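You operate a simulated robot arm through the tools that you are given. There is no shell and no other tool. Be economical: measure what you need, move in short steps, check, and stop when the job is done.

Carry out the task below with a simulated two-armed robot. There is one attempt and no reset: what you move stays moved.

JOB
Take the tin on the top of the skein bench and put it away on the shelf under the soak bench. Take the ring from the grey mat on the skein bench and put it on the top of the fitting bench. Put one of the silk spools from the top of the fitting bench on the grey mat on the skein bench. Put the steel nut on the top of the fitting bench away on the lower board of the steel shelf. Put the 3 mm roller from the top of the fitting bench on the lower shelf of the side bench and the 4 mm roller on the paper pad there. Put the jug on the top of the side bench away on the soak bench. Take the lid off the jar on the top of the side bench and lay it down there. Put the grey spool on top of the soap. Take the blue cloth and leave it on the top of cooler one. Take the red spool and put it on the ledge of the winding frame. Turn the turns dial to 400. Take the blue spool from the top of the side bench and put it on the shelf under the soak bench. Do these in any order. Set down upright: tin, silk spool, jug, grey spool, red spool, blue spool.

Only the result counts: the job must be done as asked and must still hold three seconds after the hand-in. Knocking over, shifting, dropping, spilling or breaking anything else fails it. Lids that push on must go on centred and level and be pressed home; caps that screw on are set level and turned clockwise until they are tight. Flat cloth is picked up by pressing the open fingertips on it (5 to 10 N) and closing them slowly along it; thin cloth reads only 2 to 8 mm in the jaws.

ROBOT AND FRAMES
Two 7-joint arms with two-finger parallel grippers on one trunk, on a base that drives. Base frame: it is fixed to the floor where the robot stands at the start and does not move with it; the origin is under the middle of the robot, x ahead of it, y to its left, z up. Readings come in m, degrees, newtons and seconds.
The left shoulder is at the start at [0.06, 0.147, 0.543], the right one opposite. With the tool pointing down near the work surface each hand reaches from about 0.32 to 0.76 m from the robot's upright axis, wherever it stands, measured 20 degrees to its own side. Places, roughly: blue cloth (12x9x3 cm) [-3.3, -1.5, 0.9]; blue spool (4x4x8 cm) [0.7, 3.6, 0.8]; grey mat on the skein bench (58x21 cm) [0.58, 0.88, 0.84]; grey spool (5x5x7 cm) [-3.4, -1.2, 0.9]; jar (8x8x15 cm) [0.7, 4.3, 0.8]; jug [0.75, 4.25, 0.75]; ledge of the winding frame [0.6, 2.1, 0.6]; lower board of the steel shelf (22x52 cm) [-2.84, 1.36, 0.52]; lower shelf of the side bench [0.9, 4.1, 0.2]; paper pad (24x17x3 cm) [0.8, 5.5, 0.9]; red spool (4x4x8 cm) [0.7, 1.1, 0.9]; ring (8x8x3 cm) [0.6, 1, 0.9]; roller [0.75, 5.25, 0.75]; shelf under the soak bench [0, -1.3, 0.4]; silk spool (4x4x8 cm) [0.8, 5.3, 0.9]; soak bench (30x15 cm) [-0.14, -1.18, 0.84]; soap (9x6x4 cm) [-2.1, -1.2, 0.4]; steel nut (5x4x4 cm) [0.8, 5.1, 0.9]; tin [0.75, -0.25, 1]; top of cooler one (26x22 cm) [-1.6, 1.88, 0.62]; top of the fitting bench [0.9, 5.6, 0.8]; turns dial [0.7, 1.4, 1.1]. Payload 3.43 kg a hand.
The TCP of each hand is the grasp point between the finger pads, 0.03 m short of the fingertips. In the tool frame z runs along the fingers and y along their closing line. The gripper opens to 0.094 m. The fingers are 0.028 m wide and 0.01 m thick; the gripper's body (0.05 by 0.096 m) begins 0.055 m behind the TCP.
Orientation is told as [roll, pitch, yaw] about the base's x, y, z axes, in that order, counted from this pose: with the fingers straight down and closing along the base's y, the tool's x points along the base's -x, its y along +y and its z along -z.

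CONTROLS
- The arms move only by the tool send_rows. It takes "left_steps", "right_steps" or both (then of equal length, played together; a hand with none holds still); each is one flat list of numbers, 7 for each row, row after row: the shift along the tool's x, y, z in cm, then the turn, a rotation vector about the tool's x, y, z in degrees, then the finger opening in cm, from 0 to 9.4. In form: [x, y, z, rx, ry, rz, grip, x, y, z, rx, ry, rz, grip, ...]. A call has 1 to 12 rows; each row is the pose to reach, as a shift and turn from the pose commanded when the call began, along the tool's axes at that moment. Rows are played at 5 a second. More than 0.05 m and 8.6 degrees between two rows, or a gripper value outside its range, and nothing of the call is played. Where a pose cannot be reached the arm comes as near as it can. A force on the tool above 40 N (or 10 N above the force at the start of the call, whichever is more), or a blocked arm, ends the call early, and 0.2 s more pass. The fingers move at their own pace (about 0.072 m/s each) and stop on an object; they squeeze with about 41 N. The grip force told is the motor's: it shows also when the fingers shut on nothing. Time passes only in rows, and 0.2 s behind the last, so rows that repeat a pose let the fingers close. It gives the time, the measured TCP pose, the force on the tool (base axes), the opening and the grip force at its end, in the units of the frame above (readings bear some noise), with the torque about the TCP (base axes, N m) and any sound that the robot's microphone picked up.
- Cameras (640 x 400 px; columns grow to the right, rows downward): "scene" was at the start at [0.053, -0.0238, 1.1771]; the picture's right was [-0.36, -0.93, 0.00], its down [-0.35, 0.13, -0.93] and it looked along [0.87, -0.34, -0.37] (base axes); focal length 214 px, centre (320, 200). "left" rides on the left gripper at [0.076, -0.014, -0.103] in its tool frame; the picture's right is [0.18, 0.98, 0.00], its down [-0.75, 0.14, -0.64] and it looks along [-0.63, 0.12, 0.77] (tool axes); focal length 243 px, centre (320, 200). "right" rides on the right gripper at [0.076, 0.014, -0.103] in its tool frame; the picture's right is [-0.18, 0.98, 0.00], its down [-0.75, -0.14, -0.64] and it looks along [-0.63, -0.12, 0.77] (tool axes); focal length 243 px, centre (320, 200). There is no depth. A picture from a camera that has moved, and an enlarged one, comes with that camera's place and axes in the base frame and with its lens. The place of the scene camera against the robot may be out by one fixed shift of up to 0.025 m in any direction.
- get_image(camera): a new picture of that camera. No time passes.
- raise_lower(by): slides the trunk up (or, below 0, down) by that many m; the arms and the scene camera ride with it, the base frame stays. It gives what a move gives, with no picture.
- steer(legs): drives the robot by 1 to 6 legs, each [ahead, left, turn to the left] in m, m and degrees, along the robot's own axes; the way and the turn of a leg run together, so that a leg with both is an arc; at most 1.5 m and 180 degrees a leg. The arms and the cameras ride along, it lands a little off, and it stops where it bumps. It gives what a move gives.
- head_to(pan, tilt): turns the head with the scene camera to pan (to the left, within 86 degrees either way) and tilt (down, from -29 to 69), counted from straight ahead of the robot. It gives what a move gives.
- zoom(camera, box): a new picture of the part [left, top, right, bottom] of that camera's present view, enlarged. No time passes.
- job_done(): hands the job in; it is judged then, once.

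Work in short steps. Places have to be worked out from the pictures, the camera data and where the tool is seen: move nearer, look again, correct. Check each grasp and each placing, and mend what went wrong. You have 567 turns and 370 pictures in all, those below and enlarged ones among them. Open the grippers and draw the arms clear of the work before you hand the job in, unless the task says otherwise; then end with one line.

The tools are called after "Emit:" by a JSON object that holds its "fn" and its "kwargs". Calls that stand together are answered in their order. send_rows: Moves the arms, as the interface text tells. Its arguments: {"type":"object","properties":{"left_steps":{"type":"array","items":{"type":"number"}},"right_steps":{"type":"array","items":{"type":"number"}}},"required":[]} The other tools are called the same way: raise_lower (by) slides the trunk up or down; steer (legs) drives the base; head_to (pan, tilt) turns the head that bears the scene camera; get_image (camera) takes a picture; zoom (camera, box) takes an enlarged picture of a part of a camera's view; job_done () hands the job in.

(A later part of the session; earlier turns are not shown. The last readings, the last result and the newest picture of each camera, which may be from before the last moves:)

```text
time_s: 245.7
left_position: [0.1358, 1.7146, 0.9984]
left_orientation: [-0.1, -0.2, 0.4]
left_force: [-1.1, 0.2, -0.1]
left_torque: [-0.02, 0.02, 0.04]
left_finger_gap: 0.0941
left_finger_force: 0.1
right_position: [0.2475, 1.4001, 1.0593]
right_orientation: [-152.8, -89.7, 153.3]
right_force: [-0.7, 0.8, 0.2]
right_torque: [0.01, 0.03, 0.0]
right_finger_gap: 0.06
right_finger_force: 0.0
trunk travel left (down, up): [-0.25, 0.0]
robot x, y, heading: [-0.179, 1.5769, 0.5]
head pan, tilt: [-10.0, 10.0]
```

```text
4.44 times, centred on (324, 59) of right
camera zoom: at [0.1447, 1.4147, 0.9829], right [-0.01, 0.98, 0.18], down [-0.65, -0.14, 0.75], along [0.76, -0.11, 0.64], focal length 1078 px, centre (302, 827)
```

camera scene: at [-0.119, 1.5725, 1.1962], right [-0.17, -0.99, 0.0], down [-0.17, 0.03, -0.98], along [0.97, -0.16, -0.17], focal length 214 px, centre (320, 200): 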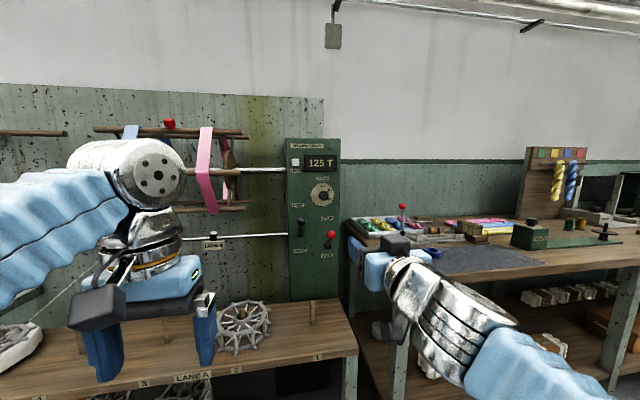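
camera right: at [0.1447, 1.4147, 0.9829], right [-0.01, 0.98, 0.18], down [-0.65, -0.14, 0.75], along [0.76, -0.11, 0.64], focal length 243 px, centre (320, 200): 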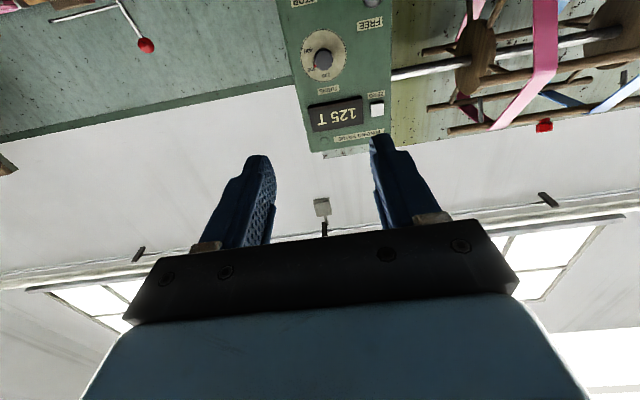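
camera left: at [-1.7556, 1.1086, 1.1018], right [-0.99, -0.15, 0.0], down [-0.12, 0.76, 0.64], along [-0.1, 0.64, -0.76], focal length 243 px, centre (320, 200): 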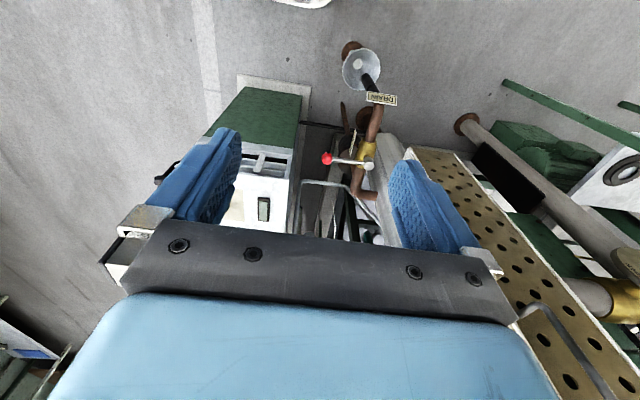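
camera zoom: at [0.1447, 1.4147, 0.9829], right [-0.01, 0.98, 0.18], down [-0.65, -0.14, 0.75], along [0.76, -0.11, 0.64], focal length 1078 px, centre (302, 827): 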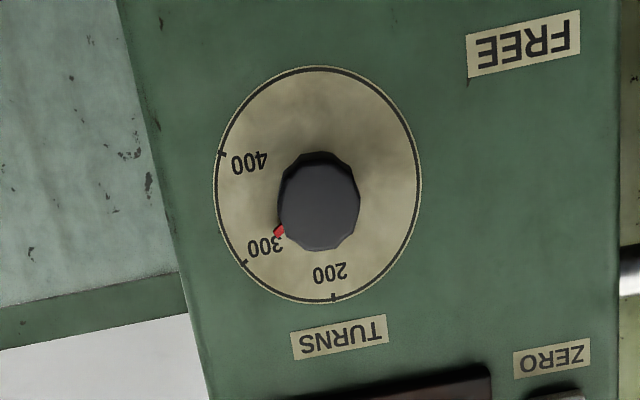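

The pointer is at 300; 400 is 60° clockwise. Knob centre ≈ (0.69, 1.409, 1.076). I drive 0.2 m closer.

Emit:
{"fn": "steer", "kwargs": {"legs": [[0.2, 0, 0]]}}

Emit:
{"fn": "send_rows", "kwargs": {"right_steps": [-0.8, 0.4, 3, 0, 0, 0, 6, -1.6, 0.9, 6, 0, 0, 0, 6]}}

Emit:
{"fn": "get_image", "kwargs": {"camera": "right"}}

```text
time_s: 247.2
left_position: [0.3333, 1.7165, 0.9995]
left_orientation: [-0.1, -0.1, 0.4]
left_force: [0.5, -0.8, 1.4]
left_torque: [0.02, -0.03, -0.03]
left_finger_gap: 0.0939
left_finger_force: 0.0
right_position: [0.4454, 1.402, 1.0593]
right_orientation: [-153.4, -89.5, 154.0]
right_force: [0.1, 0.2, 0.1]
right_torque: [0.04, 0.01, 0.01]
right_finger_gap: 0.0601
right_finger_force: 0.1
trunk travel left (down, up): [-0.25, 0.0]
robot x, y, heading: [0.0231, 1.5764, 0.4]
head pan, tilt: [-10.0, 10.0]
```

```text
time_s: 247.8
left_position: [0.3321, 1.7177, 0.998]
left_orientation: [0.0, -0.2, 0.4]
left_force: [-0.3, 1.1, 0.0]
left_torque: [-0.02, 0.0, 0.01]
left_finger_gap: 0.0936
left_finger_force: 0.0
right_position: [0.504, 1.4105, 1.0774]
right_orientation: [-153.5, -89.6, 154.1]
right_force: [-0.4, -0.1, -0.9]
right_torque: [0.01, 0.03, 0.03]
right_finger_gap: 0.06
right_finger_force: 0.1
trunk travel left (down, up): [-0.25, 0.0]
robot x, y, heading: [0.0251, 1.5819, 0.3]
head pan, tilt: [-10.0, 10.0]
```

```text
260 pictures are left
camera right: at [0.4018, 1.4243, 1.0005], right [-0.01, 0.98, 0.18], down [-0.65, -0.14, 0.75], along [0.76, -0.11, 0.64], focal length 243 px, centre (320, 200)
```

right: 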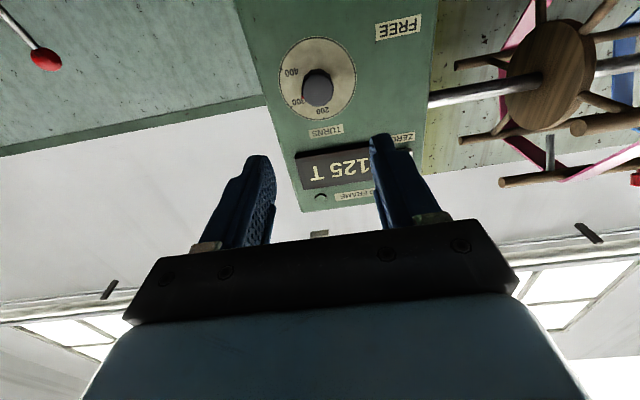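

Panel face ≈ x 0.709; I'm aligned in y/z. Advance 12 cm.

Emit:
{"fn": "send_rows", "kwargs": {"right_steps": [0.2, 0, 4, 0, 0, 0, 6, 0.2, 0, 8, 0, 0, 0, 6, 0.2, 0, 12, 0, 0, 0, 6]}}

Emit:
{"fn": "get_image", "kwargs": {"camera": "right"}}

Emit:
{"fn": "zoom", "kwargs": {"camera": "scene", "box": [300, 150, 420, 250]}}

```text
time_s: 248.6
left_position: [0.3321, 1.7168, 0.998]
left_orientation: [0.1, -0.3, 0.5]
left_force: [-1.5, -0.3, 0.2]
left_torque: [0.04, 0.0, 0.0]
left_finger_gap: 0.0938
left_finger_force: 0.1
right_position: [0.6231, 1.412, 1.0747]
right_orientation: [-161.7, -89.7, 162.3]
right_force: [0.5, 0.2, 0.8]
right_torque: [0.0, -0.02, -0.02]
right_finger_gap: 0.0598
right_finger_force: 0.1
trunk travel left (down, up): [-0.25, 0.0]
robot x, y, heading: [0.0246, 1.5789, 0.6]
head pan, tilt: [-10.0, 10.0]
```

```text
259 pictures are left
camera right: at [0.5202, 1.4255, 0.9975], right [-0.01, 0.98, 0.18], down [-0.65, -0.15, 0.75], along [0.76, -0.11, 0.64], focal length 243 px, centre (320, 200)
```

right: 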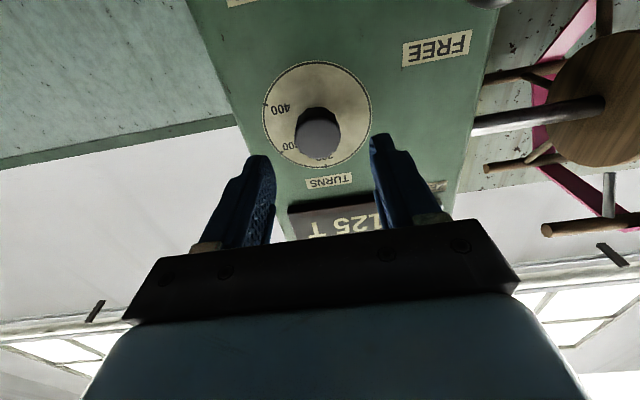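

```text
4.00 times, centred on (360, 200) of scene
camera zoom: at [0.0782, 1.5739, 1.1963], right [-0.17, -0.99, 0.0], down [-0.17, 0.03, -0.98], along [0.97, -0.16, -0.17], focal length 858 px, centre (160, 200)
```

zoom: 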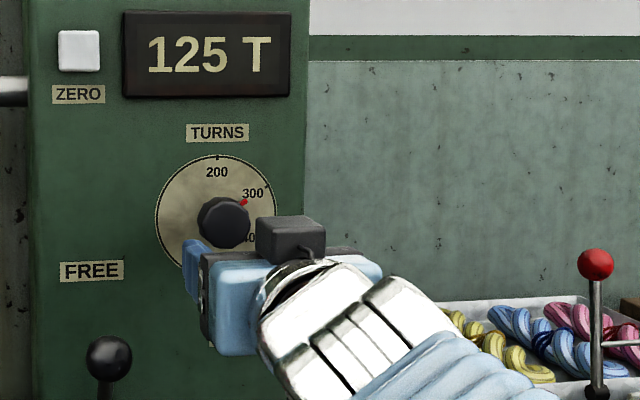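

Alignment from the hand camera is good. I advance another 3 cm and recheck.

Emit:
{"fn": "send_rows", "kwargs": {"right_steps": [0, 0, 1.5, 0, 0, 0, 6, 0, 0, 3, 0, 0, 0, 6]}}

Emit:
{"fn": "get_image", "kwargs": {"camera": "right"}}

Emit:
{"fn": "zoom", "kwargs": {"camera": "scene", "box": [300, 160, 380, 240]}}

```text
time_s: 249.2
left_position: [0.3332, 1.7171, 0.9988]
left_orientation: [-0.2, -0.2, 0.4]
left_force: [0.2, 0.4, -0.7]
left_torque: [0.01, 0.0, -0.01]
left_finger_gap: 0.0938
left_finger_force: 0.1
right_position: [0.6524, 1.4126, 1.0739]
right_orientation: [-156.3, -89.6, 156.8]
right_force: [-0.4, 0.1, 0.4]
right_torque: [-0.02, 0.01, 0.02]
right_finger_gap: 0.0605
right_finger_force: 0.1
trunk travel left (down, up): [-0.25, 0.0]
robot x, y, heading: [0.021, 1.5778, 0.4]
head pan, tilt: [-10.0, 10.0]
```

```text
257 pictures are left
camera right: at [0.5507, 1.4266, 0.9977], right [-0.01, 0.98, 0.18], down [-0.65, -0.15, 0.75], along [0.76, -0.11, 0.64], focal length 243 px, centre (320, 200)
```

right: 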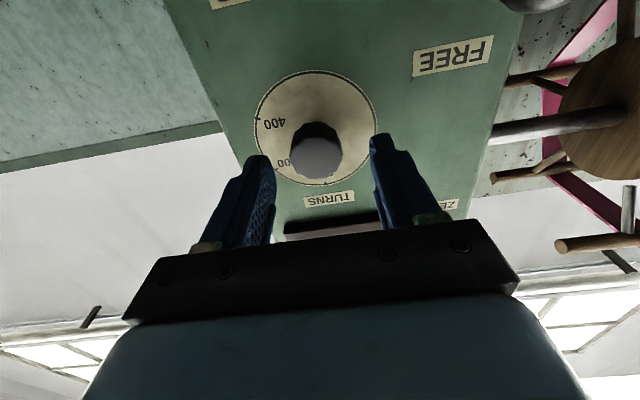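

```text
5.00 times, centred on (340, 200) of scene
camera zoom: at [0.0783, 1.574, 1.1963], right [-0.17, -0.99, 0.0], down [-0.17, 0.03, -0.98], along [0.97, -0.16, -0.17], focal length 1072 px, centre (220, 200)
```

zoom: 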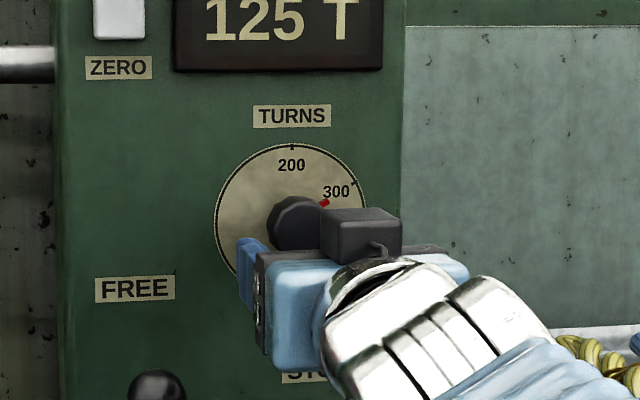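

Recomputing with size ratios, the panel is at x≈0.742 and the knob axis at (y 1.4105, z 1.079), face at x≈0.70. I correct 5 mm up and advance 4.5 cm.

Emit:
{"fn": "send_rows", "kwargs": {"right_steps": [-0.5, -0.2, 0, 0, 0, 0, 6, -0.5, -0.2, 1.5, 0, 0, 0, 6, -0.5, -0.2, 3, 0, 0, 0, 6]}}

Emit:
{"fn": "get_image", "kwargs": {"camera": "right"}}

```text
time_s: 250.0
left_position: [0.333, 1.7178, 0.9985]
left_orientation: [0.0, -0.2, 0.5]
left_force: [-1.4, -0.3, 0.1]
left_torque: [-0.02, -0.02, 0.0]
left_finger_gap: 0.0941
left_finger_force: 0.1
right_position: [0.6852, 1.4119, 1.0807]
right_orientation: [-151.8, -89.6, 152.4]
right_force: [-0.2, -0.5, -0.4]
right_torque: [0.01, 0.02, -0.01]
right_finger_gap: 0.06
right_finger_force: 0.1
trunk travel left (down, up): [-0.25, 0.0]
robot x, y, heading: [0.0156, 1.5808, 0.4]
head pan, tilt: [-10.0, 10.0]
```

```text
255 pictures are left
camera right: at [0.5821, 1.426, 1.0034], right [-0.01, 0.98, 0.18], down [-0.65, -0.14, 0.75], along [0.76, -0.11, 0.64], focal length 243 px, centre (320, 200)
```

right: 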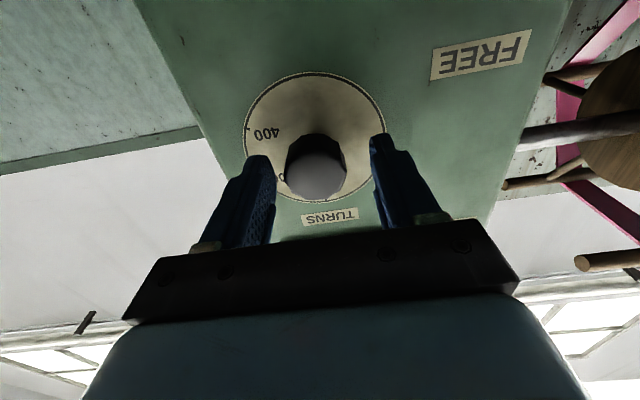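

Advance the last 1.7 cm and grip the knob.

Emit:
{"fn": "send_rows", "kwargs": {"right_steps": [0.1, -0.1, 0.9, 0, 0, 0, 6, 0.1, -0.1, 1.7, 0, 0, 0, 6]}}

Emit:
{"fn": "send_rows", "kwargs": {"right_steps": [0, 0, 0, 0, 0, 0, 5, 0, 0, 0, 0, 0, 0, 4, 0, 0, 0, 0, 0, 0, 3, 0, 0, 0, 0, 0, 0, 2.5, 0, 0, 0, 0, 0, 0, 2.5]}}

Emit:
{"fn": "get_image", "kwargs": {"camera": "right"}}

```text
time_s: 250.6
left_position: [0.3324, 1.7172, 0.9995]
left_orientation: [-0.1, -0.1, 0.5]
left_force: [-0.4, 0.3, 0.7]
left_torque: [0.03, -0.01, -0.04]
left_finger_gap: 0.0942
left_finger_force: 0.0
right_position: [0.7033, 1.4107, 1.08]
right_orientation: [-156.3, -89.6, 156.9]
right_force: [-0.7, 0.3, 0.2]
right_torque: [0.02, -0.03, 0.03]
right_finger_gap: 0.06
right_finger_force: 0.1
trunk travel left (down, up): [-0.25, 0.0]
robot x, y, heading: [0.0207, 1.5803, 0.6]
head pan, tilt: [-10.0, 10.0]
```

```text
time_s: 251.8
left_position: [0.3346, 1.7154, 0.9982]
left_orientation: [-0.1, -0.2, 0.5]
left_force: [-1.0, -0.2, -0.4]
left_torque: [0.01, -0.02, 0.01]
left_finger_gap: 0.094
left_finger_force: 0.1
right_position: [0.703, 1.4081, 1.0796]
right_orientation: [-166.4, -89.6, 166.7]
right_force: [5.3, -13.9, 7.4]
right_torque: [0.06, 0.41, -0.47]
right_finger_gap: 0.0393
right_finger_force: 44.6
trunk travel left (down, up): [-0.25, 0.0]
robot x, y, heading: [0.0159, 1.5793, 0.7]
head pan, tilt: [-10.0, 10.0]
```

```text
254 pictures are left
camera right: at [0.6007, 1.4226, 1.0032], right [-0.01, 0.98, 0.18], down [-0.65, -0.14, 0.75], along [0.76, -0.11, 0.64], focal length 243 px, centre (320, 200)
```

right: 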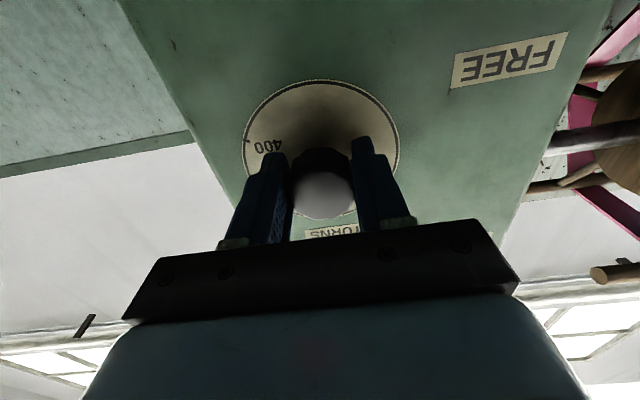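

Knob gripped (3.9 cm). I shift 3 mm to relieve the side force and turn clockwise 60°.

Emit:
{"fn": "send_rows", "kwargs": {"right_steps": [0, -0.3, 0, 0, 0, 7.5, 2.5, 0, -0.3, 0, 0, 0, 15, 2.5, 0, -0.3, 0, 0, 0, 22.5, 2.5, 0, -0.3, 0, 0, 0, 30, 2.5, 0, -0.3, 0, 0, 0, 37.5, 2.5, 0, -0.3, 0, 0, 0, 45, 2.5, 0, -0.3, 0, 0, 0, 52.5, 2.5, 0, -0.3, 0, 0, 0, 60, 2.5, 0, -0.3, 0, 0, 0, 60, 2.5]}}

Emit:
{"fn": "zoom", "kwargs": {"camera": "scene", "box": [300, 160, 380, 240]}}

Emit:
{"fn": "get_image", "kwargs": {"camera": "right"}}

```text
time_s: 252.9
left_position: [0.3348, 1.7182, 0.9975]
left_orientation: [0.0, -0.1, 0.6]
left_force: [-0.6, -0.4, -0.1]
left_torque: [0.0, -0.01, 0.03]
left_finger_gap: 0.0942
left_finger_force: 0.0
right_position: [0.7028, 1.4104, 1.0803]
right_orientation: [91.4, -60.5, -90.4]
right_force: [16.0, 0.4, 6.0]
right_torque: [-0.03, 0.63, 0.25]
right_finger_gap: 0.0393
right_finger_force: 44.8
trunk travel left (down, up): [-0.25, 0.0]
robot x, y, heading: [0.02, 1.5745, 0.4]
head pan, tilt: [-10.0, 10.0]
stopped in row 5 (right hand): the force on the tool passed its limit at 42 N (the readings are from after the stop); the commanded pose is now the measured one
```

```text
5.00 times, centred on (340, 200) of scene
camera zoom: at [0.0802, 1.5744, 1.1959], right [-0.17, -0.99, 0.0], down [-0.17, 0.03, -0.98], along [0.97, -0.16, -0.17], focal length 1072 px, centre (220, 200)
```

zoom: 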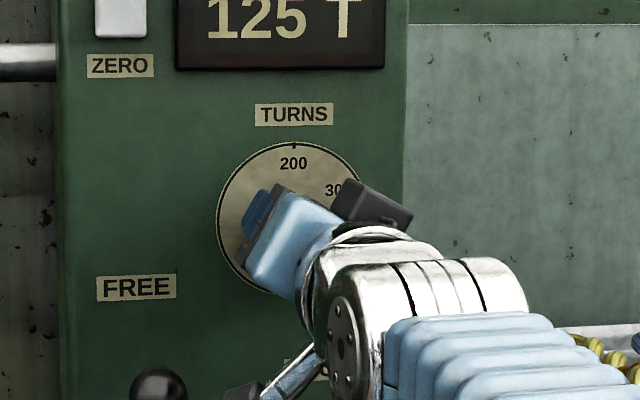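

```text
252 pictures are left
camera right: at [0.6001, 1.4601, 1.0203], right [-0.02, 0.77, 0.64], down [-0.64, -0.5, 0.58], along [0.77, -0.4, 0.5], focal length 243 px, centre (320, 200)
```

right: 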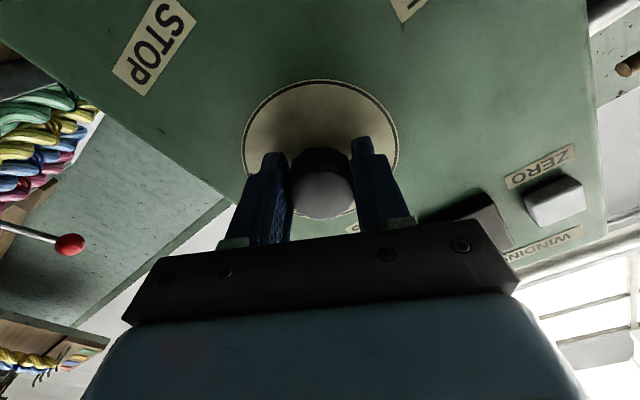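

Turned 30°, then the force limit hit. I continue with the remaining turn, easing back slightly along the axis.

Emit:
{"fn": "send_rows", "kwargs": {"right_steps": [0, 0, -0.15, 0, 0, 0, 2.5, 0, 0, -0.15, 0, 0, 5, 2.5, 0, 0, -0.15, 0, 0, 10, 2.5, 0, 0, -0.15, 0, 0, 15, 2.5, 0, 0, -0.15, 0, 0, 20, 2.5, 0, 0, -0.15, 0, 0, 25, 2.5, 0, 0, -0.15, 0, 0, 30, 2.5, 0, 0, -0.15, 0, 0, 30, 2.5]}}

Emit:
{"fn": "get_image", "kwargs": {"camera": "right"}}

```text
time_s: 253.4
left_position: [0.3356, 1.7195, 1.0]
left_orientation: [0.1, 0.0, 0.6]
left_force: [-0.1, -0.2, 0.6]
left_torque: [0.0, 0.0, -0.01]
left_finger_gap: 0.0939
left_finger_force: 0.0
right_position: [0.7032, 1.411, 1.0806]
right_orientation: [91.6, -57.9, -90.9]
right_force: [24.3, 1.3, 5.9]
right_torque: [-0.04, 0.43, 0.03]
right_finger_gap: 0.039
right_finger_force: 44.9
trunk travel left (down, up): [-0.25, 0.0]
robot x, y, heading: [0.0229, 1.5812, 0.4]
head pan, tilt: [-10.0, 10.0]
stopped in row 2 (right hand): the force on the tool passed its limit at 42 N (the readings are from after the stop); the commanded pose is now the measured one
```

```text
251 pictures are left
camera right: at [0.6001, 1.463, 1.0226], right [-0.02, 0.73, 0.68], down [-0.64, -0.53, 0.55], along [0.76, -0.43, 0.48], focal length 243 px, centre (320, 200)
```

right: 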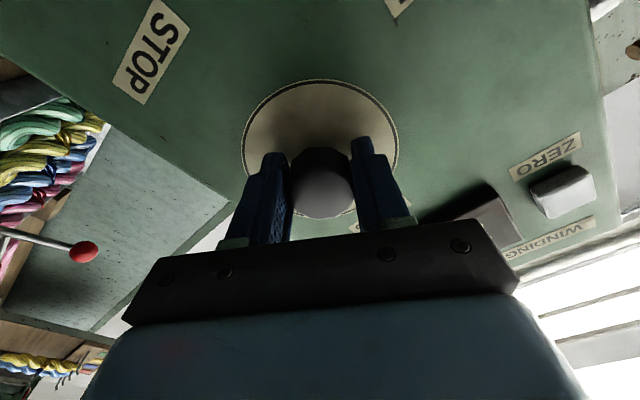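

A forward pull of 24 N builds up; I check the whole scene for contact.

Emit:
{"fn": "head_to", "kwargs": {"pan": -25, "tilt": 20}}

Emit:
{"fn": "get_image", "kwargs": {"camera": "scene"}}

```text
time_s: 254.2
left_position: [0.3357, 1.7187, 0.9985]
left_orientation: [-0.1, 0.0, 0.5]
left_force: [0.8, 0.0, -0.2]
left_torque: [0.03, 0.0, -0.01]
left_finger_gap: 0.094
left_finger_force: 0.2
right_position: [0.7019, 1.41, 1.0814]
right_orientation: [91.7, -57.8, -90.6]
right_force: [29.3, 2.8, 5.9]
right_torque: [-0.02, 0.06, -0.12]
right_finger_gap: 0.0387
right_finger_force: 44.9
trunk travel left (down, up): [-0.25, 0.0]
robot x, y, heading: [0.0194, 1.5813, 0.6]
head pan, tilt: [-25.0, 20.0]
```

```text
250 pictures are left
camera scene: at [0.0749, 1.5513, 1.18], right [-0.41, -0.91, 0.0], down [-0.31, 0.14, -0.94], along [0.85, -0.39, -0.34], focal length 214 px, centre (320, 200)
```

scene: 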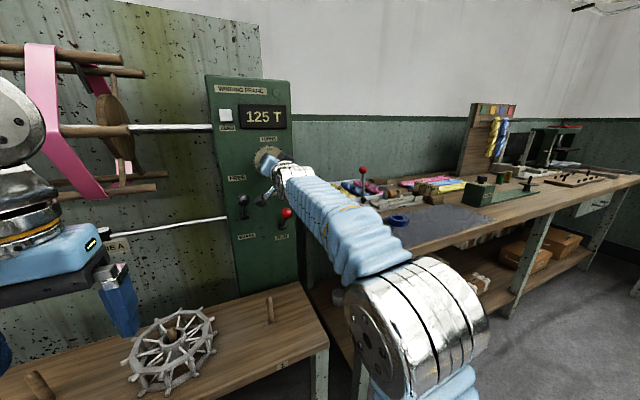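

Nothing blocks the arm; the pull comes from squeezing the tapered knob. I loosen to just the knob width and see the force.

Emit:
{"fn": "send_rows", "kwargs": {"right_steps": [0, 0, 0.15, 0, 0, 0, 3.7, 0, 0, 0.3, 0, 0, 0, 3.7]}}

```text
time_s: 254.8
left_position: [0.333, 1.7178, 0.9987]
left_orientation: [0.0, -0.2, 0.6]
left_force: [0.6, 0.6, 0.1]
left_torque: [-0.02, -0.03, 0.03]
left_finger_gap: 0.0938
left_finger_force: 0.0
right_position: [0.7028, 1.4097, 1.0803]
right_orientation: [91.5, -57.8, -90.6]
right_force: [-10.4, 1.2, -9.6]
right_torque: [0.05, -0.14, 0.0]
right_finger_gap: 0.0386
right_finger_force: 44.8
trunk travel left (down, up): [-0.25, 0.0]
robot x, y, heading: [0.0215, 1.5799, 0.4]
head pan, tilt: [-25.0, 20.0]
```

Force is now small. I continue turning in small increments.

Emit:
{"fn": "send_rows", "kwargs": {"right_steps": [0, 0, -0.08, 0, 0, 4, 3, 0, 0, -0.08, 0, 0, 8, 3, 0, 0, -0.08, 0, 0, 12, 3, 0, 0, -0.08, 0, 0, 16, 3]}}

```text
time_s: 255.8
left_position: [0.335, 1.7173, 0.9988]
left_orientation: [-0.1, -0.2, 0.7]
left_force: [0.1, 0.8, -0.8]
left_torque: [0.0, -0.03, -0.04]
left_finger_gap: 0.0941
left_finger_force: 0.0
right_position: [0.7024, 1.4113, 1.0823]
right_orientation: [91.3, -41.7, -90.1]
right_force: [3.9, 5.6, -6.6]
right_torque: [-0.01, -0.09, -0.2]
right_finger_gap: 0.0387
right_finger_force: 44.7
trunk travel left (down, up): [-0.25, 0.0]
robot x, y, heading: [0.0246, 1.5783, 0.5]
head pan, tilt: [-25.0, 20.0]
```

Turned 48°. Finish the remaining 12°.

Emit:
{"fn": "send_rows", "kwargs": {"right_steps": [0, 0, 0, 0, 0, 4, 3, 0, 0, 0, 0, 0, 8, 3, 0, 0, 0, 0, 0, 12, 3, 0, 0, 0, 0, 0, 12, 3]}}

Emit:
{"fn": "send_rows", "kwargs": {"right_steps": [0, 0, 0, 0, 0, 0, 5, 0, 0, 0, 0, 0, 0, 6.5, 0, 0, -2, 0, 0, 0, 6.5, 0, 0, -5, 0, 0, 0, 6.5, 0, 0, -9, 0, 0, 0, 6.5]}}

Emit:
{"fn": "get_image", "kwargs": {"camera": "right"}}

Emit:
{"fn": "zoom", "kwargs": {"camera": "scene", "box": [230, 110, 310, 190]}}

```text
time_s: 256.8
left_position: [0.3352, 1.7175, 0.9992]
left_orientation: [-0.1, -0.2, 0.5]
left_force: [-0.3, -0.4, 0.2]
left_torque: [0.0, -0.02, 0.0]
left_finger_gap: 0.094
left_finger_force: 0.0
right_position: [0.7017, 1.4125, 1.0832]
right_orientation: [91.0, -29.8, -89.8]
right_force: [-0.7, 7.7, -7.3]
right_torque: [-0.23, 0.18, -0.21]
right_finger_gap: 0.0383
right_finger_force: 44.6
trunk travel left (down, up): [-0.25, 0.0]
robot x, y, heading: [0.0205, 1.5826, 0.6]
head pan, tilt: [-25.0, 20.0]
```

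```text
time_s: 258.0
left_position: [0.3323, 1.7179, 0.9993]
left_orientation: [0.0, -0.2, 0.7]
left_force: [-0.1, 0.7, 0.6]
left_torque: [0.0, -0.01, -0.04]
left_finger_gap: 0.0938
left_finger_force: 0.0
right_position: [0.612, 1.4088, 1.0795]
right_orientation: [91.1, -29.8, -89.8]
right_force: [1.1, -0.2, 0.1]
right_torque: [0.02, 0.01, -0.03]
right_finger_gap: 0.065
right_finger_force: 0.0
trunk travel left (down, up): [-0.25, 0.0]
robot x, y, heading: [0.0239, 1.5801, 0.7]
head pan, tilt: [-25.0, 20.0]
```

```text
249 pictures are left
camera right: at [0.5086, 1.4818, 1.052], right [-0.02, 0.33, 0.94], down [-0.64, -0.73, 0.24], along [0.77, -0.6, 0.22], focal length 243 px, centre (320, 200)
```

right: 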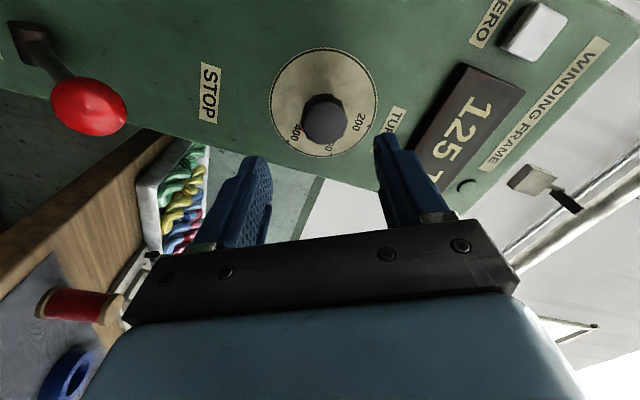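

```text
5.00 times, centred on (270, 150) of scene
camera zoom: at [0.0723, 1.551, 1.18], right [-0.41, -0.91, 0.0], down [-0.31, 0.14, -0.94], along [0.86, -0.39, -0.34], focal length 1072 px, centre (570, 450)
```

zoom: 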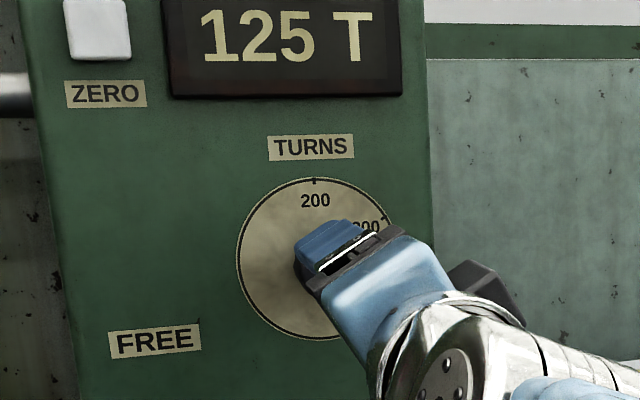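

Emit:
{"fn": "zoom", "kwargs": {"camera": "right", "box": [260, 40, 390, 170]}}

```text
3.08 times, centred on (325, 105) of right
camera zoom: at [0.5086, 1.4818, 1.052], right [-0.02, 0.33, 0.94], down [-0.64, -0.73, 0.24], along [0.77, -0.6, 0.22], focal length 746 px, centre (305, 492)
```

zoom: 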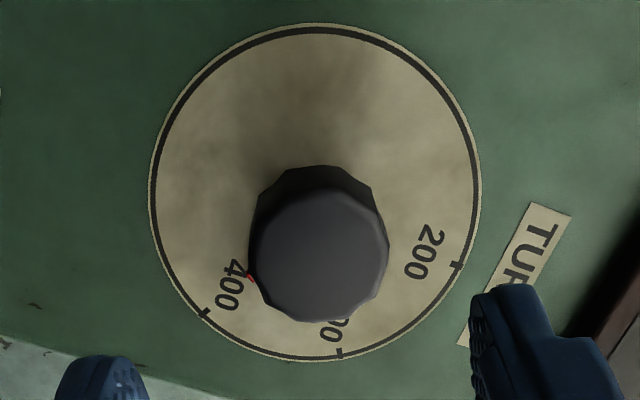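

The pointer looks very near 400. I draw the hand back fully and verify from the head camera.

Emit:
{"fn": "send_rows", "kwargs": {"right_steps": [0, 0, -3, 0, 0, -8, 6.5, 0, 0, -6, 0, 0, -16, 6.5, 0, 0, -9, 0, 0, -24, 6.5, 0, 0, -12, 0, 0, -32, 6.5, 0, 0, -15, 0, 0, -40, 6.5, 3, 0, -18, 0, 0, -48, 6.5, 6, 0, -21, 0, 0, -54, 6.5, 9, 0, -24, 0, 0, -60, 6.5]}}

Emit:
{"fn": "zoom", "kwargs": {"camera": "scene", "box": [240, 130, 300, 190]}}

```text
time_s: 259.8
left_position: [0.3331, 1.7159, 0.9987]
left_orientation: [-0.1, -0.2, 0.7]
left_force: [0.8, 0.0, -0.3]
left_torque: [0.03, -0.03, 0.0]
left_finger_gap: 0.0941
left_finger_force: 0.0
right_position: [0.3719, 1.4847, 1.033]
right_orientation: [175.2, -89.1, -174.6]
right_force: [0.2, -0.7, -0.3]
right_torque: [0.01, -0.01, -0.01]
right_finger_gap: 0.065
right_finger_force: 0.1
trunk travel left (down, up): [-0.25, 0.0]
robot x, y, heading: [0.0222, 1.5817, 0.5]
head pan, tilt: [-25.0, 20.0]
```

```text
6.67 times, centred on (270, 160) of scene
camera zoom: at [0.0721, 1.5508, 1.18], right [-0.41, -0.91, 0.0], down [-0.31, 0.14, -0.94], along [0.86, -0.39, -0.34], focal length 1430 px, centre (653, 467)
```

zoom: 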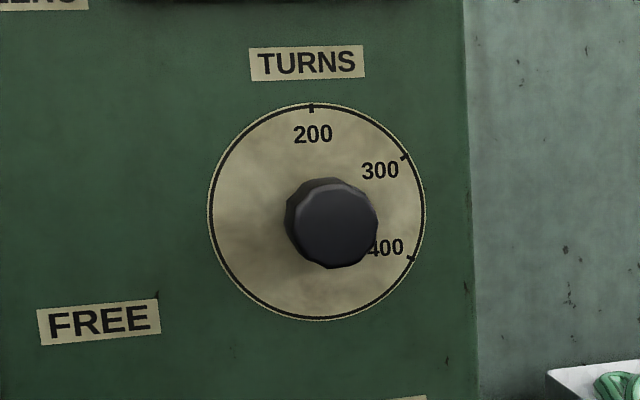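

Emit:
{"fn": "get_image", "kwargs": {"camera": "right"}}

```text
245 pictures are left
camera right: at [0.2705, 1.4986, 0.9562], right [-0.01, 0.98, 0.19], down [-0.65, -0.15, 0.74], along [0.76, -0.11, 0.64], focal length 243 px, centre (320, 200)
```

right: 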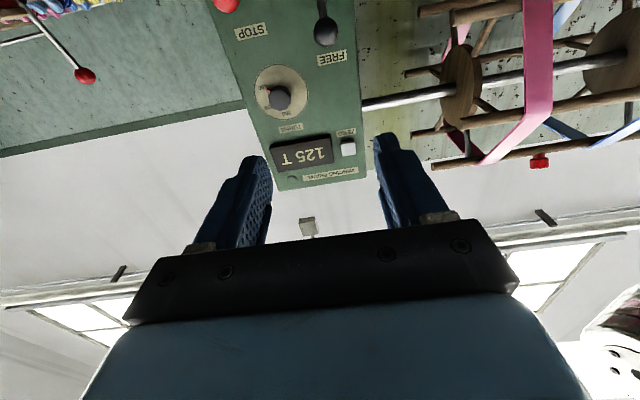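

Emit:
{"fn": "zoom", "kwargs": {"camera": "right", "box": [250, 60, 310, 120]}}

```text
6.67 times, centred on (280, 90) of right
camera zoom: at [0.2705, 1.4986, 0.9562], right [-0.01, 0.98, 0.19], down [-0.65, -0.15, 0.74], along [0.76, -0.11, 0.64], focal length 1618 px, centre (587, 933)
```

zoom: 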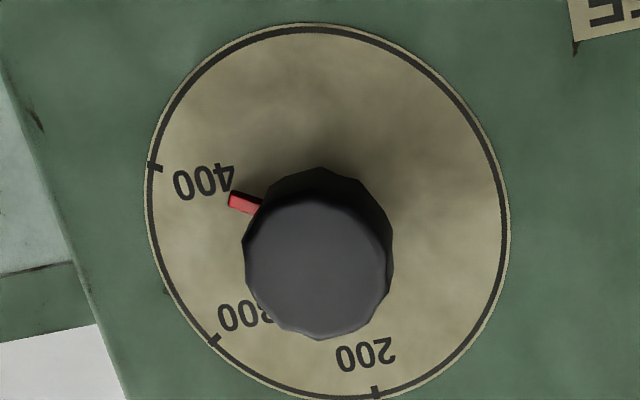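

Emit:
{"fn": "zoom", "kwargs": {"camera": "right", "box": [262, 70, 292, 100]}}

```text
13.33 times, centred on (277, 85) of right
camera zoom: at [0.2705, 1.4986, 0.9562], right [-0.01, 0.98, 0.19], down [-0.65, -0.15, 0.74], along [0.76, -0.11, 0.64], focal length 3235 px, centre (893, 1733)
```

zoom: 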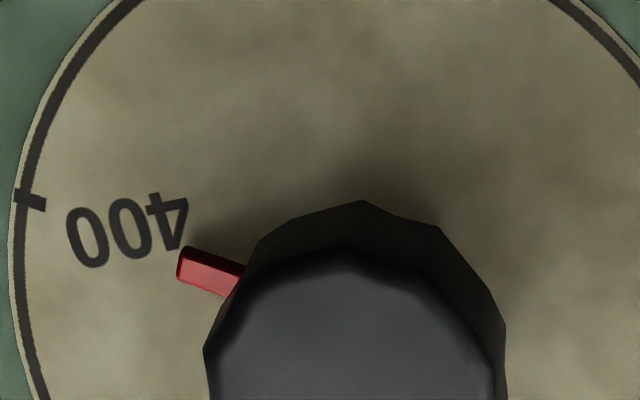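

The pointer is parallel with the 400 tick – done. Next the red spool: I back off, shift right, and turn the right hand vertical.

Emit:
{"fn": "steer", "kwargs": {"legs": [[-0.25, 0, 0], [0, -0.45, 0]]}}

Emit:
{"fn": "send_rows", "kwargs": {"right_steps": [0, -0.5, 0, 0, 8.2, 0, 6.5, 0, -1, 0, 0, 16.4, 0, 6.5, 0, -1.5, 0, 0, 24.6, 0, 6.5, 0, -2, 0, 0, 32.8, 0, 6.5, 0.5, -2.5, 0, 0, 41, 0, 6.5, 1, -3, 0, 0, 49.2, 0, 6.5, 1.5, -3.5, 0, 0, 57.4, 0, 6.5, 2, -4, 0, 0, 65.6, 0, 6.5, 2.5, -4.5, 0, 0, 73.8, 0, 6.5, 3, -5, 0, 0, 82, 0, 6.5, 3.5, -5, 0, 0, 89, 0, 6.5]}}

Emit:
{"fn": "head_to", "kwargs": {"pan": 0, "tilt": 25}}

Emit:
{"fn": "get_image", "kwargs": {"camera": "scene"}}

Emit:
{"fn": "get_image", "kwargs": {"camera": "right"}}

```text
time_s: 264.0
left_position: [0.08, 1.2649, 0.999]
left_orientation: [-0.1, -0.2, 0.0]
left_force: [-0.2, 0.3, 0.5]
left_torque: [-0.01, 0.0, 0.03]
left_finger_gap: 0.0938
left_finger_force: 0.0
right_position: [0.1165, 1.031, 1.0342]
right_orientation: [168.9, -88.9, -168.7]
right_force: [-0.5, 0.0, -0.2]
right_torque: [-0.03, -0.01, -0.01]
right_finger_gap: 0.0649
right_finger_force: 0.0
trunk travel left (down, up): [-0.25, 0.0]
robot x, y, heading: [-0.2373, 1.1306, 0.2]
head pan, tilt: [-25.0, 20.0]
```

```text
time_s: 266.4
left_position: [0.0813, 1.2643, 0.9985]
left_orientation: [0.0, -0.2, -0.1]
left_force: [-0.2, -0.3, 0.3]
left_torque: [0.01, -0.02, 0.0]
left_finger_gap: 0.0942
left_finger_force: 0.1
right_position: [0.1181, 0.982, 0.999]
right_orientation: [0.2, -1.9, 0.2]
right_force: [-1.1, -0.8, -0.2]
right_torque: [-0.03, -0.03, 0.03]
right_finger_gap: 0.065
right_finger_force: 0.1
trunk travel left (down, up): [-0.25, 0.0]
robot x, y, heading: [-0.2324, 1.1278, 0.0]
head pan, tilt: [-25.0, 20.0]
```

```text
time_s: 267.3
left_position: [0.0807, 1.2646, 0.9984]
left_orientation: [0.0, -0.1, 0.1]
left_force: [0.1, -0.6, 0.4]
left_torque: [0.01, 0.04, -0.01]
left_finger_gap: 0.0939
left_finger_force: 0.0
right_position: [0.119, 0.9817, 0.9994]
right_orientation: [0.1, -1.9, 0.2]
right_force: [0.8, -0.1, -0.1]
right_torque: [0.04, 0.02, -0.01]
right_finger_gap: 0.0651
right_finger_force: 0.0
trunk travel left (down, up): [-0.25, 0.0]
robot x, y, heading: [-0.2339, 1.1266, -0.2]
head pan, tilt: [0.0, 25.0]
```

```text
242 pictures are left
camera scene: at [-0.1747, 1.1394, 1.1719], right [0.0, -1.0, 0.0], down [-0.42, 0.0, -0.91], along [0.91, 0.0, -0.42], focal length 214 px, centre (320, 200)
```

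scene: 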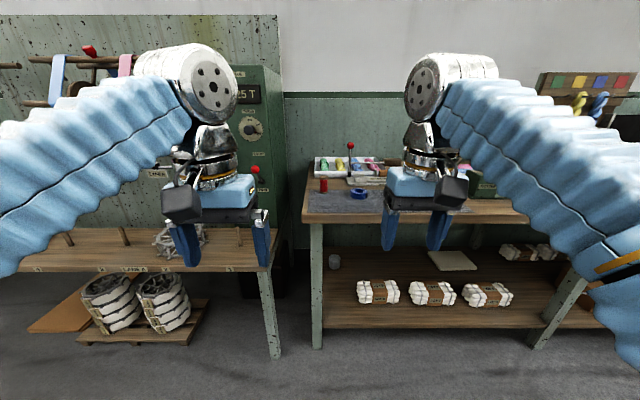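

```text
241 pictures are left
camera right: at [0.038, 0.9964, 1.0985], right [0.18, 0.98, 0.01], down [0.73, -0.14, 0.67], along [0.66, -0.11, -0.74], focal length 243 px, centre (320, 200)
```

right: 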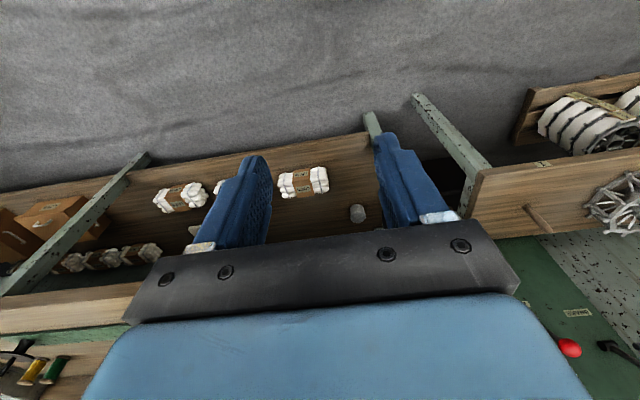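

Red spool ≈ (0.66, 1.11), ring ≈ (0.62, 0.98). I drive ahead 0.28 and left 0.14 and look with the right hand camera.

Emit:
{"fn": "steer", "kwargs": {"legs": [[0.28, 0.14, 0]]}}

Emit:
{"fn": "get_image", "kwargs": {"camera": "right"}}

Emit:
{"fn": "get_image", "kwargs": {"camera": "scene"}}

```text
time_s: 269.3
left_position: [0.3525, 1.3983, 0.9989]
left_orientation: [0.0, -0.2, -0.1]
left_force: [0.3, 0.9, 0.3]
left_torque: [0.05, -0.04, -0.02]
left_finger_gap: 0.0941
left_finger_force: 0.2
right_position: [0.3892, 1.1146, 0.9986]
right_orientation: [0.1, -2.0, 0.0]
right_force: [0.9, -0.2, -1.0]
right_torque: [0.01, -0.02, 0.01]
right_finger_gap: 0.065
right_finger_force: 0.1
trunk travel left (down, up): [-0.25, 0.0]
robot x, y, heading: [0.0382, 1.265, -0.6]
head pan, tilt: [0.0, 25.0]
```

```text
240 pictures are left
camera right: at [0.3088, 1.1307, 1.0986], right [0.18, 0.98, 0.01], down [0.73, -0.14, 0.67], along [0.66, -0.12, -0.74], focal length 243 px, centre (320, 200)
```

right: 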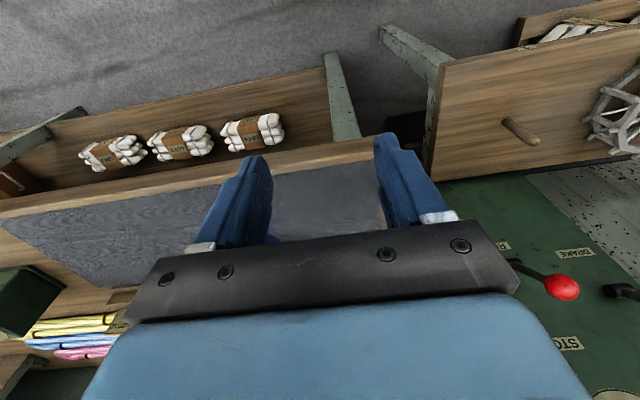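

```text
239 pictures are left
camera scene: at [0.0965, 1.2747, 1.1719], right [0.0, -1.0, 0.0], down [-0.42, 0.0, -0.91], along [0.91, 0.0, -0.42], focal length 214 px, centre (320, 200)
```

scene: 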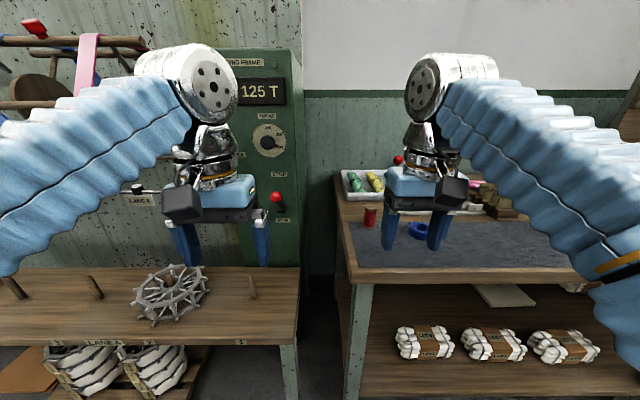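

I tilt the right hand 45° for a clear view of the spool, moving it slightly ahead.

Emit:
{"fn": "send_rows", "kwargs": {"right_steps": [-1, 0, 0, 0, -8.5, 0, 6.5, -2, 0, 0, 0, -17, 0, 6.5, -3, 0, 0, 0, -25.5, 0, 6.5, -4, 0, 0, 0, -34, 0, 6.5, -5, 0, 0, 0, -43, 0, 6.5]}}

Emit:
{"fn": "get_image", "kwargs": {"camera": "right"}}

```text
refused: row 5 steps farther than a row can; nothing moved
```

```text
238 pictures are left
camera right: at [0.3088, 1.1307, 1.0986], right [0.18, 0.98, 0.01], down [0.73, -0.14, 0.67], along [0.66, -0.12, -0.74], focal length 243 px, centre (320, 200)
```

right: 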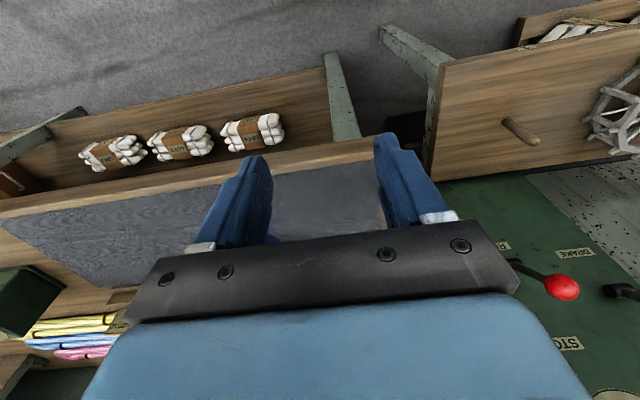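

Step was 9°; I split it into smaller ones.

Emit:
{"fn": "send_rows", "kwargs": {"right_steps": [-1, 0, 0, 0, -8, 0, 6.5, -2, 0, 0, 0, -16, 0, 6.5, -3, 0, 0, 0, -24, 0, 6.5, -4, 0, 0, 0, -32, 0, 6.5, -5, 0, 0, 0, -40, 0, 6.5, -6, 0, 0, 0, -43, 0, 6.5]}}

Emit:
{"fn": "get_image", "kwargs": {"camera": "right"}}

```text
time_s: 270.7
left_position: [0.3526, 1.3989, 0.9986]
left_orientation: [0.0, -0.3, -0.1]
left_force: [-0.5, 0.8, 0.9]
left_torque: [-0.03, -0.03, 0.0]
left_finger_gap: 0.0938
left_finger_force: 0.0
right_position: [0.4481, 1.1151, 1.0014]
right_orientation: [0.3, -45.1, -0.2]
right_force: [-0.6, -0.6, -0.3]
right_torque: [0.02, -0.01, 0.0]
right_finger_gap: 0.0649
right_finger_force: 0.1
trunk travel left (down, up): [-0.25, 0.0]
robot x, y, heading: [0.0405, 1.2668, -0.4]
head pan, tilt: [0.0, 25.0]
```

```text
237 pictures are left
camera right: at [0.3222, 1.1299, 1.0202], right [0.13, 0.98, 0.13], down [0.08, -0.14, 0.99], along [0.99, -0.12, -0.09], focal length 243 px, centre (320, 200)
```

right: 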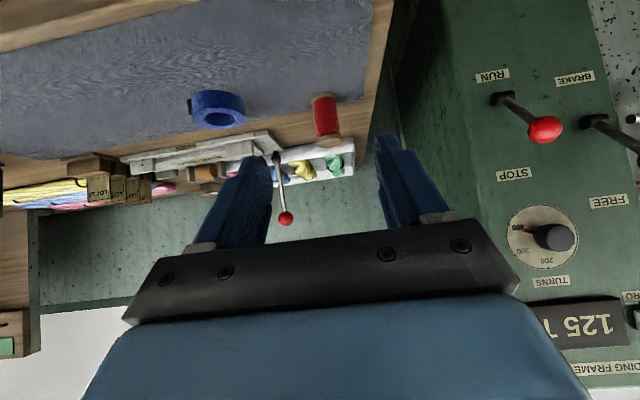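

Spool base at (0.659, 1.114), top z≈0.915. I line up, then approach along the tool axis.

Emit:
{"fn": "send_rows", "kwargs": {"right_steps": [-2, 0, 4, 0, 0, 0, 6.5, -4, 0, 8, 0, 0, 0, 6.5, -6.3, 0, 12, 0, 0, 0, 6.5, -6.3, 0, 16, 0, 0, 0, 6.5]}}

Emit:
{"fn": "get_image", "kwargs": {"camera": "right"}}

```text
time_s: 271.7
left_position: [0.3523, 1.398, 0.9991]
left_orientation: [0.0, -0.2, -0.2]
left_force: [0.5, 0.4, 0.8]
left_torque: [0.0, 0.01, 0.0]
left_finger_gap: 0.0938
left_finger_force: 0.0
right_position: [0.6093, 1.1151, 0.9319]
right_orientation: [0.3, -45.0, -0.3]
right_force: [0.3, 0.7, -0.7]
right_torque: [0.0, -0.02, 0.01]
right_finger_gap: 0.0649
right_finger_force: 0.0
trunk travel left (down, up): [-0.25, 0.0]
robot x, y, heading: [0.0401, 1.2666, -0.2]
head pan, tilt: [0.0, 25.0]
```

```text
236 pictures are left
camera right: at [0.4833, 1.1304, 0.9506], right [0.13, 0.98, 0.13], down [0.08, -0.14, 0.99], along [0.99, -0.12, -0.1], focal length 243 px, centre (320, 200)
```

right: 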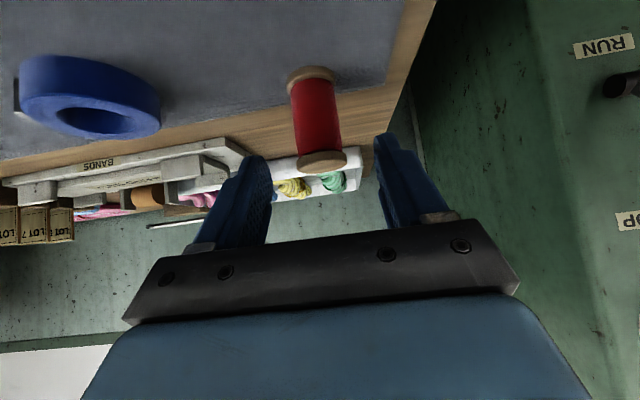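

Consistent. Final 6 cm, then close.

Emit:
{"fn": "send_rows", "kwargs": {"right_steps": [0, 0, 2.5, 0, 0, 0, 6.5, 0.1, 0, 4.5, 0, 0, 0, 6.5, 0.15, 0, 6.2, 0, 0, 0, 6.5]}}

Emit:
{"fn": "send_rows", "kwargs": {"right_steps": [0, 0, 0, 0, 0, 0, 5, 0, 0, 0, 0, 0, 0, 4, 0, 0, 0, 0, 0, 0, 3, 0, 0, 0, 0, 0, 0, 2, 0, 0, 0, 0, 0, 0, 2]}}

Emit:
{"fn": "get_image", "kwargs": {"camera": "right"}}

```text
time_s: 272.5
left_position: [0.3521, 1.3997, 0.9994]
left_orientation: [0.1, -0.2, -0.2]
left_force: [0.0, 0.0, 0.0]
left_torque: [0.02, -0.02, -0.03]
left_finger_gap: 0.0938
left_finger_force: 0.0
right_position: [0.6501, 1.1146, 0.8886]
right_orientation: [0.3, -45.0, -0.3]
right_force: [-0.2, 0.5, 0.5]
right_torque: [0.03, 0.01, -0.01]
right_finger_gap: 0.065
right_finger_force: 0.1
trunk travel left (down, up): [-0.25, 0.0]
robot x, y, heading: [0.0391, 1.2633, -0.2]
head pan, tilt: [0.0, 25.0]
```

```text
time_s: 273.7
left_position: [0.3534, 1.3985, 0.9998]
left_orientation: [0.0, -0.2, -0.3]
left_force: [0.6, 0.0, 0.6]
left_torque: [-0.01, -0.05, 0.04]
left_finger_gap: 0.094
left_finger_force: 0.0
right_position: [0.6495, 1.1143, 0.8884]
right_orientation: [0.2, -45.0, -0.2]
right_force: [1.2, -0.7, -0.3]
right_torque: [0.01, 0.01, -0.01]
right_finger_gap: 0.0374
right_finger_force: 40.9
trunk travel left (down, up): [-0.25, 0.0]
robot x, y, heading: [0.0418, 1.2656, -0.1]
head pan, tilt: [0.0, 25.0]
```

```text
235 pictures are left
camera right: at [0.523, 1.13, 0.9071], right [0.13, 0.98, 0.13], down [0.08, -0.14, 0.99], along [0.99, -0.12, -0.1], focal length 243 px, centre (320, 200)
```

right: 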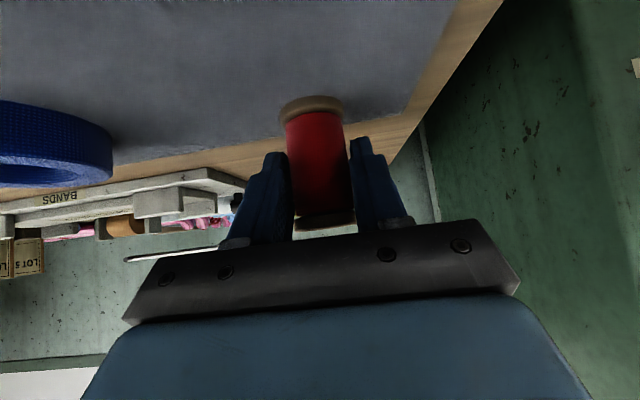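

Spool gripped (3.7 cm). I lift it, back away 0.35 m, strafe left to the ledge and look.

Emit:
{"fn": "send_rows", "kwargs": {"right_steps": [-2.5, 0, -2.5, 0, 0, 0, 2, -5, 0, -5, 0, 0, 0, 2, -7, 0, -7, 0, 0, 0, 2]}}

Emit:
{"fn": "steer", "kwargs": {"legs": [[-0.4, 0, 0], [0, 0.95, 0]]}}

Emit:
{"fn": "head_to", "kwargs": {"pan": 0, "tilt": 30}}

Emit:
{"fn": "get_image", "kwargs": {"camera": "scene"}}

Emit:
{"fn": "get_image", "kwargs": {"camera": "right"}}

```text
time_s: 274.5
left_position: [0.3524, 1.3986, 0.9988]
left_orientation: [-0.1, -0.2, -0.2]
left_force: [-0.4, 0.5, 0.4]
left_torque: [0.01, 0.0, 0.0]
left_finger_gap: 0.0941
left_finger_force: 0.1
right_position: [0.6461, 1.1144, 0.9876]
right_orientation: [0.2, -44.8, -0.1]
right_force: [-0.5, -0.1, -0.1]
right_torque: [0.01, 0.0, 0.02]
right_finger_gap: 0.0372
right_finger_force: 41.1
trunk travel left (down, up): [-0.25, 0.0]
robot x, y, heading: [0.0372, 1.2639, -0.3]
head pan, tilt: [0.0, 25.0]
```

```text
time_s: 281.7
left_position: [-0.0524, 2.3542, 0.9988]
left_orientation: [-0.1, -0.2, -1.1]
left_force: [-0.3, -0.5, 0.0]
left_torque: [0.0, -0.02, -0.04]
left_finger_gap: 0.0937
left_finger_force: 0.1
right_position: [0.2359, 2.0652, 0.9878]
right_orientation: [0.3, -45.0, -1.1]
right_force: [-0.8, 0.4, -0.9]
right_torque: [0.0, -0.02, -0.02]
right_finger_gap: 0.0374
right_finger_force: 40.9
trunk travel left (down, up): [-0.25, 0.0]
robot x, y, heading: [-0.3738, 2.2254, -1.2]
head pan, tilt: [0.0, 25.0]
```

```text
time_s: 282.4
left_position: [-0.0529, 2.3534, 0.9988]
left_orientation: [0.1, -0.2, -1.3]
left_force: [-0.2, 0.1, 1.1]
left_torque: [-0.02, 0.03, -0.01]
left_finger_gap: 0.094
left_finger_force: 0.1
right_position: [0.2365, 2.0659, 0.9875]
right_orientation: [0.3, -44.9, -1.2]
right_force: [0.1, 0.0, -0.3]
right_torque: [0.01, -0.01, 0.03]
right_finger_gap: 0.0371
right_finger_force: 41.0
trunk travel left (down, up): [-0.25, 0.0]
robot x, y, heading: [-0.3683, 2.2269, -1.0]
head pan, tilt: [0.0, 30.0]
```

```text
234 pictures are left
camera scene: at [-0.3129, 2.2344, 1.164], right [-0.02, -1.0, 0.0], down [-0.5, 0.01, -0.87], along [0.87, -0.02, -0.5], focal length 214 px, centre (320, 200)
```

scene: 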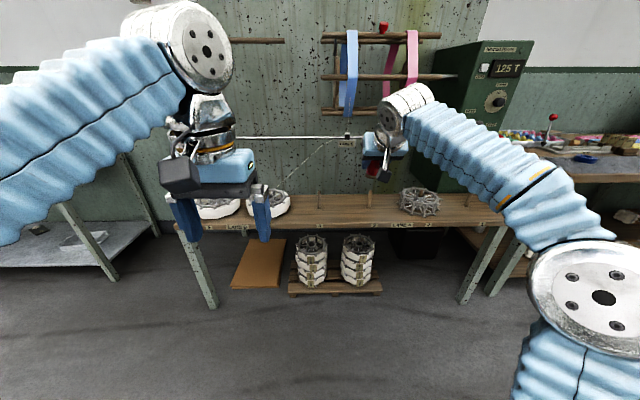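

```text
233 pictures are left
camera right: at [0.1102, 2.0831, 1.006], right [0.15, 0.98, 0.13], down [0.08, -0.15, 0.99], along [0.99, -0.14, -0.1], focal length 243 px, centre (320, 200)
```

right: 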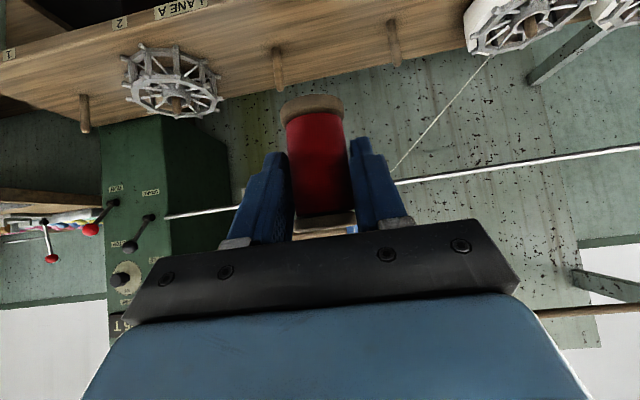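

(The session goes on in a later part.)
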